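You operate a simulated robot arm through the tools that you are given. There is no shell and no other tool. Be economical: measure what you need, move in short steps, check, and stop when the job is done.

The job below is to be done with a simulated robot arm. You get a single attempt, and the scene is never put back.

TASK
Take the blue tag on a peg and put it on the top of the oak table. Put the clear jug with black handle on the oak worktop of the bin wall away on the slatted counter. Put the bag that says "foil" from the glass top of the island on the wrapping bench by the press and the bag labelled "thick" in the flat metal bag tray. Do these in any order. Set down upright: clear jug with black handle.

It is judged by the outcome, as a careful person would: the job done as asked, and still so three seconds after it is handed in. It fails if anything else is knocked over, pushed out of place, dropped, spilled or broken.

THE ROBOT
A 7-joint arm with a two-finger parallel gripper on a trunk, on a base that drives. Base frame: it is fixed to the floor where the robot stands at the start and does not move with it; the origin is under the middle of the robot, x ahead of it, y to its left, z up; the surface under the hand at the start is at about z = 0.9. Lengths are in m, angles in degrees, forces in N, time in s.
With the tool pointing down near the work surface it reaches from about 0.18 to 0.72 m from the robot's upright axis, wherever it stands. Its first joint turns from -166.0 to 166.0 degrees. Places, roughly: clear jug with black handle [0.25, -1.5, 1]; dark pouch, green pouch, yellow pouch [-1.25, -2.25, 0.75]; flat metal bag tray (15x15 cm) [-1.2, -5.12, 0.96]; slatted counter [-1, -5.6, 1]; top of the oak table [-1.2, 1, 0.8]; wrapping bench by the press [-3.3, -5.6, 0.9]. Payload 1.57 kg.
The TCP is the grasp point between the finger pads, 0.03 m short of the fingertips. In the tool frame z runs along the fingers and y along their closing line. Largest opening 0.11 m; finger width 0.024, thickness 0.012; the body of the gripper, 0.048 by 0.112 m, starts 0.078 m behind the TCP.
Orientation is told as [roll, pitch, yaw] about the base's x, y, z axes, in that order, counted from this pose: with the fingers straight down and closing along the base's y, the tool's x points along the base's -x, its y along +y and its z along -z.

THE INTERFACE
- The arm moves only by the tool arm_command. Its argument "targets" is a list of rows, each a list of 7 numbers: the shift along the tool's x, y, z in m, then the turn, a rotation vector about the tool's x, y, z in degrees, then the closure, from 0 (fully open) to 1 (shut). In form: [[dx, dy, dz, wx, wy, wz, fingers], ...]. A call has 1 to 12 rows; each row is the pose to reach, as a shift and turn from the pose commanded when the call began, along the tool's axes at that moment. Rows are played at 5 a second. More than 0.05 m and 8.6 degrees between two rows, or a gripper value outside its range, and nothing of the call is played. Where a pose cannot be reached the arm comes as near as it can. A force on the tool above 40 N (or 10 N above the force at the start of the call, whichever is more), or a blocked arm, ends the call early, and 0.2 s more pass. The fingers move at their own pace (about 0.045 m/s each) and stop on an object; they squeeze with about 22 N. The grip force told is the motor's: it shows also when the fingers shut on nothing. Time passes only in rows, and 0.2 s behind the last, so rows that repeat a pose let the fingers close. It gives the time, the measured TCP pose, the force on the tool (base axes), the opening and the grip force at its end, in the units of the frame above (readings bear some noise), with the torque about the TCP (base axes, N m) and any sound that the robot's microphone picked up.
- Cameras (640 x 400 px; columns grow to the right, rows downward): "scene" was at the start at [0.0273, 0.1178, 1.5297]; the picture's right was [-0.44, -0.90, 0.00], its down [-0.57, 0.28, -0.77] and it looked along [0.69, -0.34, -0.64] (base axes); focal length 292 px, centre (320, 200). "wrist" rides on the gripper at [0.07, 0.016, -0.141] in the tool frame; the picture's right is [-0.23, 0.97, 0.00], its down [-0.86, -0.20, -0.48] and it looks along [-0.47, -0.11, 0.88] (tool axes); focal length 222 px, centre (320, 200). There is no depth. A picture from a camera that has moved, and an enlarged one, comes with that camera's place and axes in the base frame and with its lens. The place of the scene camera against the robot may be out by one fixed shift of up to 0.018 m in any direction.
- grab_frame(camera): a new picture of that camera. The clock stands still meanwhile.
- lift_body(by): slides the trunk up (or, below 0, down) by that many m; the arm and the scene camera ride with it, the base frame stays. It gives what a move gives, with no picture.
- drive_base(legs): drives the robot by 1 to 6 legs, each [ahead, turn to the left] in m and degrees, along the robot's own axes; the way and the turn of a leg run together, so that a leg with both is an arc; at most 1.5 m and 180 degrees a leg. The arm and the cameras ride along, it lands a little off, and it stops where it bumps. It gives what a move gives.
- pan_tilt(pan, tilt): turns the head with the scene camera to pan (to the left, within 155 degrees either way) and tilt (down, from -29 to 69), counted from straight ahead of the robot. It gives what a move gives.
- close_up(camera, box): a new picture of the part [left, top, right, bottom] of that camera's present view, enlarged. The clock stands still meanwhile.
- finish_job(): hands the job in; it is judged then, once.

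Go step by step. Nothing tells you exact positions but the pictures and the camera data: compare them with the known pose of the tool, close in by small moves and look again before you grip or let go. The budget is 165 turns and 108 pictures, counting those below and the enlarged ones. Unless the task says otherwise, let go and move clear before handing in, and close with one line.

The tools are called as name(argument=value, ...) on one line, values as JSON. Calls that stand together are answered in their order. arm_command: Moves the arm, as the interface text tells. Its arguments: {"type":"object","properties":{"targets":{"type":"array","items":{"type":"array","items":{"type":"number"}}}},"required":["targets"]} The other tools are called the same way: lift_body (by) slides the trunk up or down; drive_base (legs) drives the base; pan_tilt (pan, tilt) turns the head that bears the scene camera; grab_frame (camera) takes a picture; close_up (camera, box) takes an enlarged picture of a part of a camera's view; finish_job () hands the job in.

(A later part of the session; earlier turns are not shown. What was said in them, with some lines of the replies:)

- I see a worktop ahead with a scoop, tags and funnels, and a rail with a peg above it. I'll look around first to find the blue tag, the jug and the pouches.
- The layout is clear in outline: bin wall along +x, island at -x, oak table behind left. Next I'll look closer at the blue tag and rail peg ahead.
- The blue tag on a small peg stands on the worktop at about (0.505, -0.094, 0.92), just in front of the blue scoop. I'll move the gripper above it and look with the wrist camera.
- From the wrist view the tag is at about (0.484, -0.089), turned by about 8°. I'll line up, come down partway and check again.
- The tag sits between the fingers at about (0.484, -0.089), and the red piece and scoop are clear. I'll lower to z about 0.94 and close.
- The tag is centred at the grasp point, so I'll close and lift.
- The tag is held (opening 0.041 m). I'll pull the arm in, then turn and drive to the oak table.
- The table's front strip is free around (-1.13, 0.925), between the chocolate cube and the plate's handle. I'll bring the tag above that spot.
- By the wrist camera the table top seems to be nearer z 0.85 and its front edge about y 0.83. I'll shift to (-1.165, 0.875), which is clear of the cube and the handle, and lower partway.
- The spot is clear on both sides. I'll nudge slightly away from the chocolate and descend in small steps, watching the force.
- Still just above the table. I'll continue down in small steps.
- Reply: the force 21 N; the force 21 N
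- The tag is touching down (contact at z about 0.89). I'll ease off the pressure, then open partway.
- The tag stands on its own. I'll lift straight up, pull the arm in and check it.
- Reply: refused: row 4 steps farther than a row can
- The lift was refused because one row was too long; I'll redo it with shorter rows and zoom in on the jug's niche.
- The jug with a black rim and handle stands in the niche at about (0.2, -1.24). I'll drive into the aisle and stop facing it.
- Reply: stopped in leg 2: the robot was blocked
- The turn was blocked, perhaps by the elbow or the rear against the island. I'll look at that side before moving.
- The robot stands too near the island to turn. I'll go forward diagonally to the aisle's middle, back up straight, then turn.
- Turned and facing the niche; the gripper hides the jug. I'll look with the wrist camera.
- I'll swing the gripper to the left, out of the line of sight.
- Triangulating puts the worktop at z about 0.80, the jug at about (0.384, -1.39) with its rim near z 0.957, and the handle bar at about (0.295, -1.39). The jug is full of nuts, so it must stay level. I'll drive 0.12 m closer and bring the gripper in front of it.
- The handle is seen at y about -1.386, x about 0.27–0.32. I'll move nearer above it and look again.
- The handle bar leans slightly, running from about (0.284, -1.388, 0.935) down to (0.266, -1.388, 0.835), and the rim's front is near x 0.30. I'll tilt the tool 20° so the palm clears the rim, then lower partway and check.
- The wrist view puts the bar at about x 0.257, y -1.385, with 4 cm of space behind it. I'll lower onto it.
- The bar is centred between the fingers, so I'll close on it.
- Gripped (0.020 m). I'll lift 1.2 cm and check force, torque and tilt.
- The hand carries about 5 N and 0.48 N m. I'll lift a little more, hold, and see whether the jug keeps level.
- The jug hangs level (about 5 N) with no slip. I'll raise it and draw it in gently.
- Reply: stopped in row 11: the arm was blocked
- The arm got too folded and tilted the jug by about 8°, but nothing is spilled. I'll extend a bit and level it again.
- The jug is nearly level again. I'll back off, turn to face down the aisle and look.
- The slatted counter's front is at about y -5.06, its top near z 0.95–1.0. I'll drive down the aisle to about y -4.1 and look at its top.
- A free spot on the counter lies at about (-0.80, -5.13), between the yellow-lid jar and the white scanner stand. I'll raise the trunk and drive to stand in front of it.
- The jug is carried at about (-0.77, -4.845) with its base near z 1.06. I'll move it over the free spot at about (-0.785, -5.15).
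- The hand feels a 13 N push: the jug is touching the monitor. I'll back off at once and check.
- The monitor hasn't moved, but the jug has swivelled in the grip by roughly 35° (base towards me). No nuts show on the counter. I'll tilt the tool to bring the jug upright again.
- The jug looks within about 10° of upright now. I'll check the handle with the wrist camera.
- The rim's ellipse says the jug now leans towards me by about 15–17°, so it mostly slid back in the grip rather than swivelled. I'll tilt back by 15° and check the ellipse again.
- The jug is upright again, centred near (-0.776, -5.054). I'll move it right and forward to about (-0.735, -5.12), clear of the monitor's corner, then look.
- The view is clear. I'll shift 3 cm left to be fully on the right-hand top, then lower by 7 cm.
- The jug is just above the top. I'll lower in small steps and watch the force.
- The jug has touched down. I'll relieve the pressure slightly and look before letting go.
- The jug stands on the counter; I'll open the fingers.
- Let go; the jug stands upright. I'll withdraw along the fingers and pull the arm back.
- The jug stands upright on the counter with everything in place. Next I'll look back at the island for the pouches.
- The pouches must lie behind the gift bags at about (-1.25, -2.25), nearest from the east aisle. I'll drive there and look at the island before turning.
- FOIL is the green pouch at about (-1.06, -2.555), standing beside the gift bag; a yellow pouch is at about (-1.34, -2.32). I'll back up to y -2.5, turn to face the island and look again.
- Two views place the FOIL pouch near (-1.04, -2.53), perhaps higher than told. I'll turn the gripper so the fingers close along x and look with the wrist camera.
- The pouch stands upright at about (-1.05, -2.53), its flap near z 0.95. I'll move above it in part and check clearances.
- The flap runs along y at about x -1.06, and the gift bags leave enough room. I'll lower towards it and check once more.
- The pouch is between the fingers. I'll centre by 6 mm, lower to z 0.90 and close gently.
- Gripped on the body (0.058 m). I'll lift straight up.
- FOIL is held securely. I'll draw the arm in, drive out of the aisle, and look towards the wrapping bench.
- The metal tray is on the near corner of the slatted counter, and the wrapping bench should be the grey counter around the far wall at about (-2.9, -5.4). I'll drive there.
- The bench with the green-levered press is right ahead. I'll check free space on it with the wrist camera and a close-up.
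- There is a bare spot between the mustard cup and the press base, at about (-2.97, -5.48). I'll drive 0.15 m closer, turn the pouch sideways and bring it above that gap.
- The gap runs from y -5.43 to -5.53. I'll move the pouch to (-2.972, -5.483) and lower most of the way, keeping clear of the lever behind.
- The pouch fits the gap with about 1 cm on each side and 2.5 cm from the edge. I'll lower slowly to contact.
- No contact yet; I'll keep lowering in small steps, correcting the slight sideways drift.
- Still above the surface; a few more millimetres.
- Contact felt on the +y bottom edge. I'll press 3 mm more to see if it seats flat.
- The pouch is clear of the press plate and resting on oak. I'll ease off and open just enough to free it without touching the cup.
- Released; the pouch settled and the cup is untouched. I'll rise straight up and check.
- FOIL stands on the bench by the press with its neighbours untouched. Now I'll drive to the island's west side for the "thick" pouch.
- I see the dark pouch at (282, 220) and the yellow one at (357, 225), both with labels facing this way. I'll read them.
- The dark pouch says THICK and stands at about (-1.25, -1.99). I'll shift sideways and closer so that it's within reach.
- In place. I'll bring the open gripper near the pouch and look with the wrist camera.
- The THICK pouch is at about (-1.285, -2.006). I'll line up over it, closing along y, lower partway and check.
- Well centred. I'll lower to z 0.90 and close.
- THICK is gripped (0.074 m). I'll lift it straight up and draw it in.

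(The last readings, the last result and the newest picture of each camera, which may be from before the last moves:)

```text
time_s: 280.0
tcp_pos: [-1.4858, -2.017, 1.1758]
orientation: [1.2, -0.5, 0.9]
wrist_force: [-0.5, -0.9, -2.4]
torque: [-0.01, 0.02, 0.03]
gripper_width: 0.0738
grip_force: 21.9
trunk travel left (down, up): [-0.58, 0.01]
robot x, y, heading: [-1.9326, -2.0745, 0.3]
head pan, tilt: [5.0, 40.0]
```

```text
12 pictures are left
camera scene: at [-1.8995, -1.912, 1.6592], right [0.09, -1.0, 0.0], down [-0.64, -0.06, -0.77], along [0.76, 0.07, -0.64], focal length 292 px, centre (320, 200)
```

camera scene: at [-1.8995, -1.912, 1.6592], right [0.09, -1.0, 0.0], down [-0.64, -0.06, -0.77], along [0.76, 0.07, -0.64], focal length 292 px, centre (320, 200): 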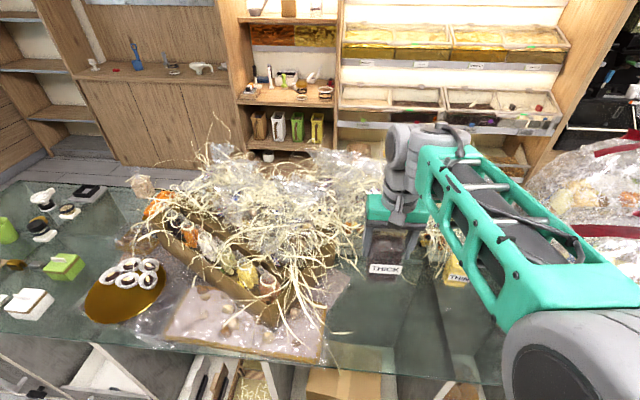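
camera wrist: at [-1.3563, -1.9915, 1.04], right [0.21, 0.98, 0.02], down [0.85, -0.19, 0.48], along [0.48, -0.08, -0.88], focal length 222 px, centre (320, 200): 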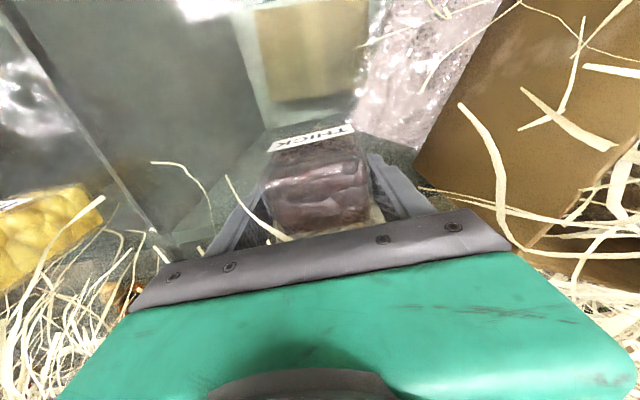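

The other bag reads THIN, so this is the right one. I'll drive round to the front of the metal tray on the slatted counter.

drive_base(legs=[[-0.22, 0], [0, -90], [1.5, 0], [0, 49.2], [1.25, 0], [0, -49.2]])

pan_tilt(pan=-8, tilt=45)

grab_frame(camera="scene")

```text
time_s: 303.0
tcp_pos: [-1.2522, -4.8899, 1.1757]
orientation: [1.2, -0.5, -91.8]
wrist_force: [0.2, 0.5, -1.5]
torque: [0.0, 0.02, -0.02]
gripper_width: 0.0738
grip_force: 21.8
trunk travel left (down, up): [-0.58, 0.01]
robot x, y, heading: [-1.29, -4.4389, -92.4]
head pan, tilt: [5.0, 40.0]
```

```text
time_s: 303.7
tcp_pos: [-1.2528, -4.8909, 1.1745]
orientation: [1.2, -0.6, -91.8]
wrist_force: [0.4, -0.2, -1.1]
torque: [0.01, -0.02, -0.01]
gripper_width: 0.074
grip_force: 22.1
trunk travel left (down, up): [-0.58, 0.01]
robot x, y, heading: [-1.2894, -4.4402, -92.4]
head pan, tilt: [-8.0, 45.0]
```

```text
11 pictures are left
camera scene: at [-1.1354, -4.4667, 1.6519], right [-0.98, 0.18, 0.0], down [0.13, 0.7, -0.71], along [-0.13, -0.7, -0.71], focal length 292 px, centre (320, 200)
```

scene: 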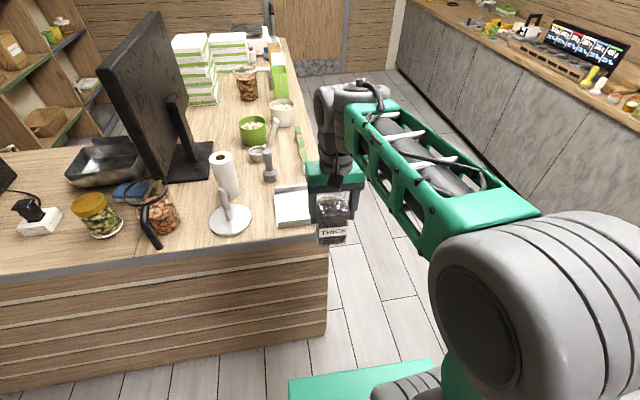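

The jug still stands fine. The tray is at about (-1.18, -5.14); I'll drive 0.12 m nearer and bring the pouch above it.

drive_base(legs=[[0.12, 0]])

arm_command(targets=[[-0.02, 0.02, 0, 0, 0, 0, 1], [-0.045, 0.042, 0, 0, 0, 0, 1], [-0.07, 0.063, 0, 0, 0, 0, 1], [-0.1, 0.084, 0, 0, 0, 0, 1], [-0.1, 0.084, 0, 0, 0, 0, 1]])

grab_frame(camera="wrist")

```text
time_s: 305.0
tcp_pos: [-1.2558, -5.012, 1.1747]
orientation: [1.3, -0.5, -91.6]
wrist_force: [-0.8, -0.7, -2.3]
torque: [0.01, -0.01, -0.02]
gripper_width: 0.0738
grip_force: 22.3
trunk travel left (down, up): [-0.58, 0.01]
robot x, y, heading: [-1.2922, -4.5627, -92.5]
head pan, tilt: [-8.0, 45.0]
```

```text
time_s: 306.2
tcp_pos: [-1.1751, -5.1122, 1.1759]
orientation: [1.2, -0.4, -91.7]
wrist_force: [0.8, 0.4, -2.2]
torque: [0.0, 0.0, -0.01]
gripper_width: 0.0739
grip_force: 21.6
trunk travel left (down, up): [-0.58, 0.01]
robot x, y, heading: [-1.2928, -4.5591, -92.1]
head pan, tilt: [-8.0, 45.0]
```

```text
10 pictures are left
camera wrist: at [-1.1589, -5.0418, 1.3183], right [0.97, -0.25, 0.02], down [-0.23, -0.84, 0.48], along [-0.1, -0.47, -0.88], focal length 222 px, centre (320, 200)
```

wrist: 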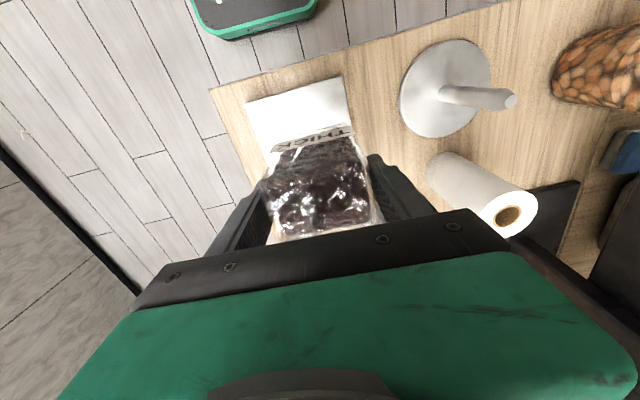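

The tray spans x -1.266 to -1.119 with its front edge at y -5.05, so its centre is about (-1.19, -5.125). I'll centre over it and lower.

arm_command(targets=[[-0.0105, -0.0147, 0.0, 0, 0, 0, 1], [-0.0105, -0.0147, 0.035, 0, 0, 0, 1], [-0.0105, -0.0147, 0.07, 0, 0, 0, 1], [-0.0105, -0.0147, 0.1, 0, 0, 0, 1], [-0.0105, -0.0147, 0.1, 0, 0, 0, 1]])

grab_frame(camera="wrist")

```text
time_s: 307.4
tcp_pos: [-1.1887, -5.1236, 1.0771]
orientation: [1.2, -0.5, -91.7]
wrist_force: [0.1, 1.0, -3.1]
torque: [0.06, -0.01, 0.01]
gripper_width: 0.0738
grip_force: 22.1
trunk travel left (down, up): [-0.58, 0.01]
robot x, y, heading: [-1.2913, -4.561, -92.4]
head pan, tilt: [-8.0, 45.0]
```

```text
9 pictures are left
camera wrist: at [-1.1728, -5.0531, 1.2197], right [0.97, -0.25, 0.02], down [-0.23, -0.84, 0.48], along [-0.1, -0.47, -0.88], focal length 222 px, centre (320, 200)
```

wrist: 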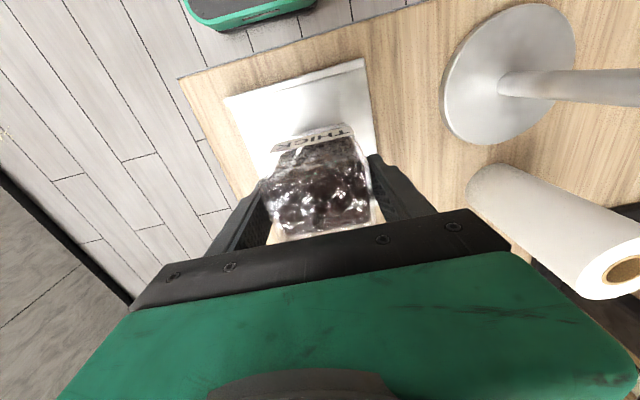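

Centred over the tray. I'll lower slowly to contact.

arm_command(targets=[[0, 0, 0.01, 0, 0, 0, 1], [0, 0, 0.02, 0, 0, 0, 1]])

arm_command(targets=[[0, 0, 0.005, 0, 0, 0, 1], [0, 0, 0.009, 0, 0, 0, 1]])

arm_command(targets=[[0, 0, 0.004, 0, 0, 0, 1], [0, 0, 0.007, 0, 0, 0, 1]])

```text
time_s: 308.0
tcp_pos: [-1.1875, -5.1242, 1.0569]
orientation: [1.2, -0.4, -91.6]
wrist_force: [-0.3, 0.6, -1.8]
torque: [0.0, 0.02, 0.01]
gripper_width: 0.0736
grip_force: 22.2
trunk travel left (down, up): [-0.58, 0.01]
robot x, y, heading: [-1.2939, -4.5599, -92.1]
head pan, tilt: [-8.0, 45.0]
```

```text
time_s: 308.6
tcp_pos: [-1.1879, -5.1243, 1.0506]
orientation: [1.2, -0.8, -91.6]
wrist_force: [0.7, -1.0, 14.7]
torque: [-0.07, 0.56, -0.05]
gripper_width: 0.0736
grip_force: 22.2
trunk travel left (down, up): [-0.58, 0.01]
robot x, y, heading: [-1.2942, -4.5626, -92.4]
head pan, tilt: [-8.0, 45.0]
```

```text
time_s: 309.2
tcp_pos: [-1.1876, -5.1233, 1.0437]
orientation: [1.1, -0.7, -91.7]
wrist_force: [1.2, -1.9, 21.7]
torque: [0.31, 0.67, 0.06]
gripper_width: 0.0734
grip_force: 22.0
trunk travel left (down, up): [-0.58, 0.01]
robot x, y, heading: [-1.2936, -4.5639, -92.3]
head pan, tilt: [-8.0, 45.0]
```

In contact with the tray floor. I'll ease off and look before opening.

arm_command(targets=[[0, 0, -0.005, 0, 0, 0, 1], [0, 0, -0.005, 0, 0, 0, 1], [0, 0, -0.005, 0, 0, 0, 0.25], [0, 0, -0.005, 0, 0, 0, 0.15], [0, 0, -0.005, 0, 0, 0, 0.15], [0, 0, -0.005, 0, 0, 0, 0.15]])

grab_frame(camera="wrist")

```text
time_s: 310.6
tcp_pos: [-1.1882, -5.1233, 1.0465]
orientation: [1.2, -0.5, -91.7]
wrist_force: [0.8, -0.9, -0.3]
torque: [0.02, 0.0, -0.02]
gripper_width: 0.0936
grip_force: 0.0
trunk travel left (down, up): [-0.58, 0.01]
robot x, y, heading: [-1.2922, -4.5634, -92.5]
head pan, tilt: [-8.0, 45.0]
```

```text
8 pictures are left
camera wrist: at [-1.1724, -5.0522, 1.1883], right [0.97, -0.25, 0.02], down [-0.23, -0.84, 0.48], along [-0.1, -0.47, -0.88], focal length 222 px, centre (320, 200)
```

wrist: 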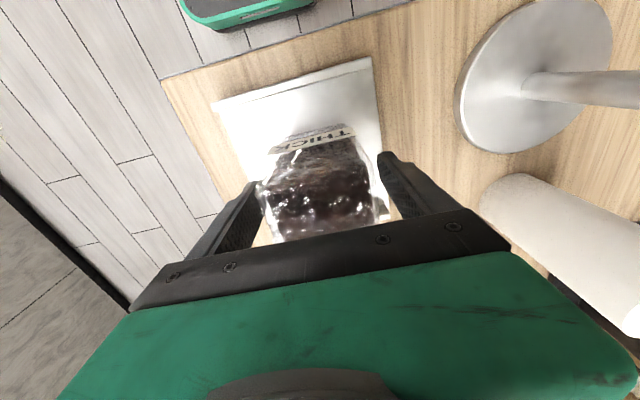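

The pouch stands in the tray. I'll rise straight up, retract, and check the counter.

arm_command(targets=[[0, 0, -0.03, 0, 0, 0, 0.15], [0, 0, -0.07, 0, 0, 0, 0.15], [0, 0, -0.11, 0, 0, 0, 0.15], [0, 0, -0.15, 0, 0, 0, 0.15], [0.04, 0, -0.16, 0, 0, 0, 0.15], [0.08, 0, -0.16, 0, 0, 0, 0.15], [0.12, 0, -0.16, 0, 0, 0, 0.15], [0.15, -0.03, -0.16, 0, 0, 0, 0.15], [0.17, -0.07, -0.16, 0, 0, 0, 0.15], [0.18, -0.11, -0.16, 0, 0, 0, 0.15]])

grab_frame(camera="scene")

close_up(camera="scene", box=[200, 140, 360, 260])

```text
time_s: 312.8
tcp_pos: [-1.2964, -4.9403, 1.1984]
orientation: [1.2, -0.6, -91.6]
wrist_force: [0.0, -0.4, -0.1]
torque: [0.02, 0.03, 0.01]
gripper_width: 0.0933
grip_force: 0.1
trunk travel left (down, up): [-0.58, 0.01]
robot x, y, heading: [-1.2915, -4.5621, -92.5]
head pan, tilt: [-8.0, 45.0]
```

```text
7 pictures are left
camera scene: at [-1.1408, -4.5864, 1.6519], right [-0.98, 0.18, 0.0], down [0.13, 0.7, -0.71], along [-0.13, -0.7, -0.71], focal length 292 px, centre (320, 200)
```

scene: 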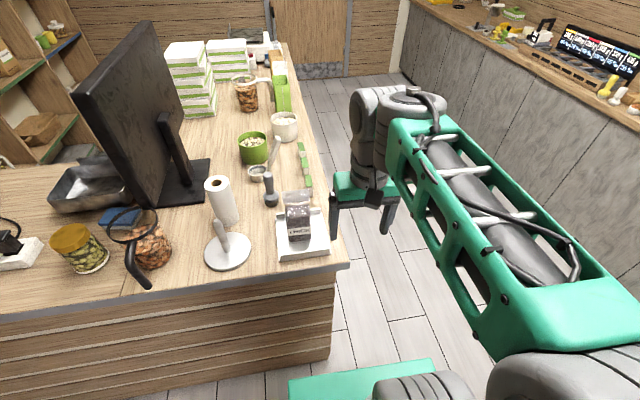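

```text
3.33 times, centred on (280, 200) of scene
camera zoom: at [-1.1408, -4.5864, 1.6519], right [-0.98, 0.18, 0.0], down [0.13, 0.7, -0.71], along [-0.13, -0.7, -0.71], focal length 973 px, centre (453, 200)
```

zoom: 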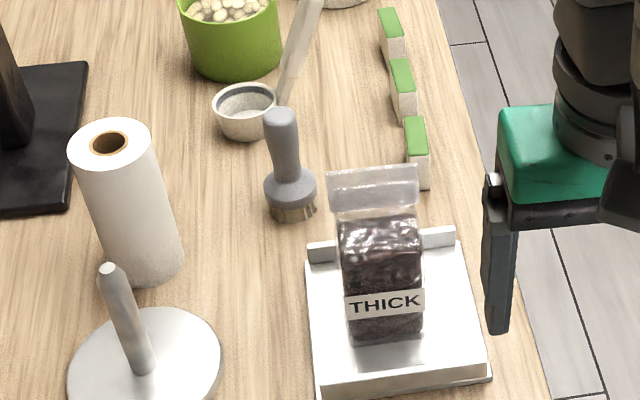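

The THICK bag stands in the tray, the jug is upright on the slatted counter, FOIL is on the wrapping bench, and the blue tag is on the oak table. The gripper is clear, so I'm handing in.

finish_job()

```text
The job is handed in.
```

All four items were placed as asked and the job is handed in. On the way, the jug briefly touched the counter monitor; the monitor hadn't moved, and I saw no spilled nuts.
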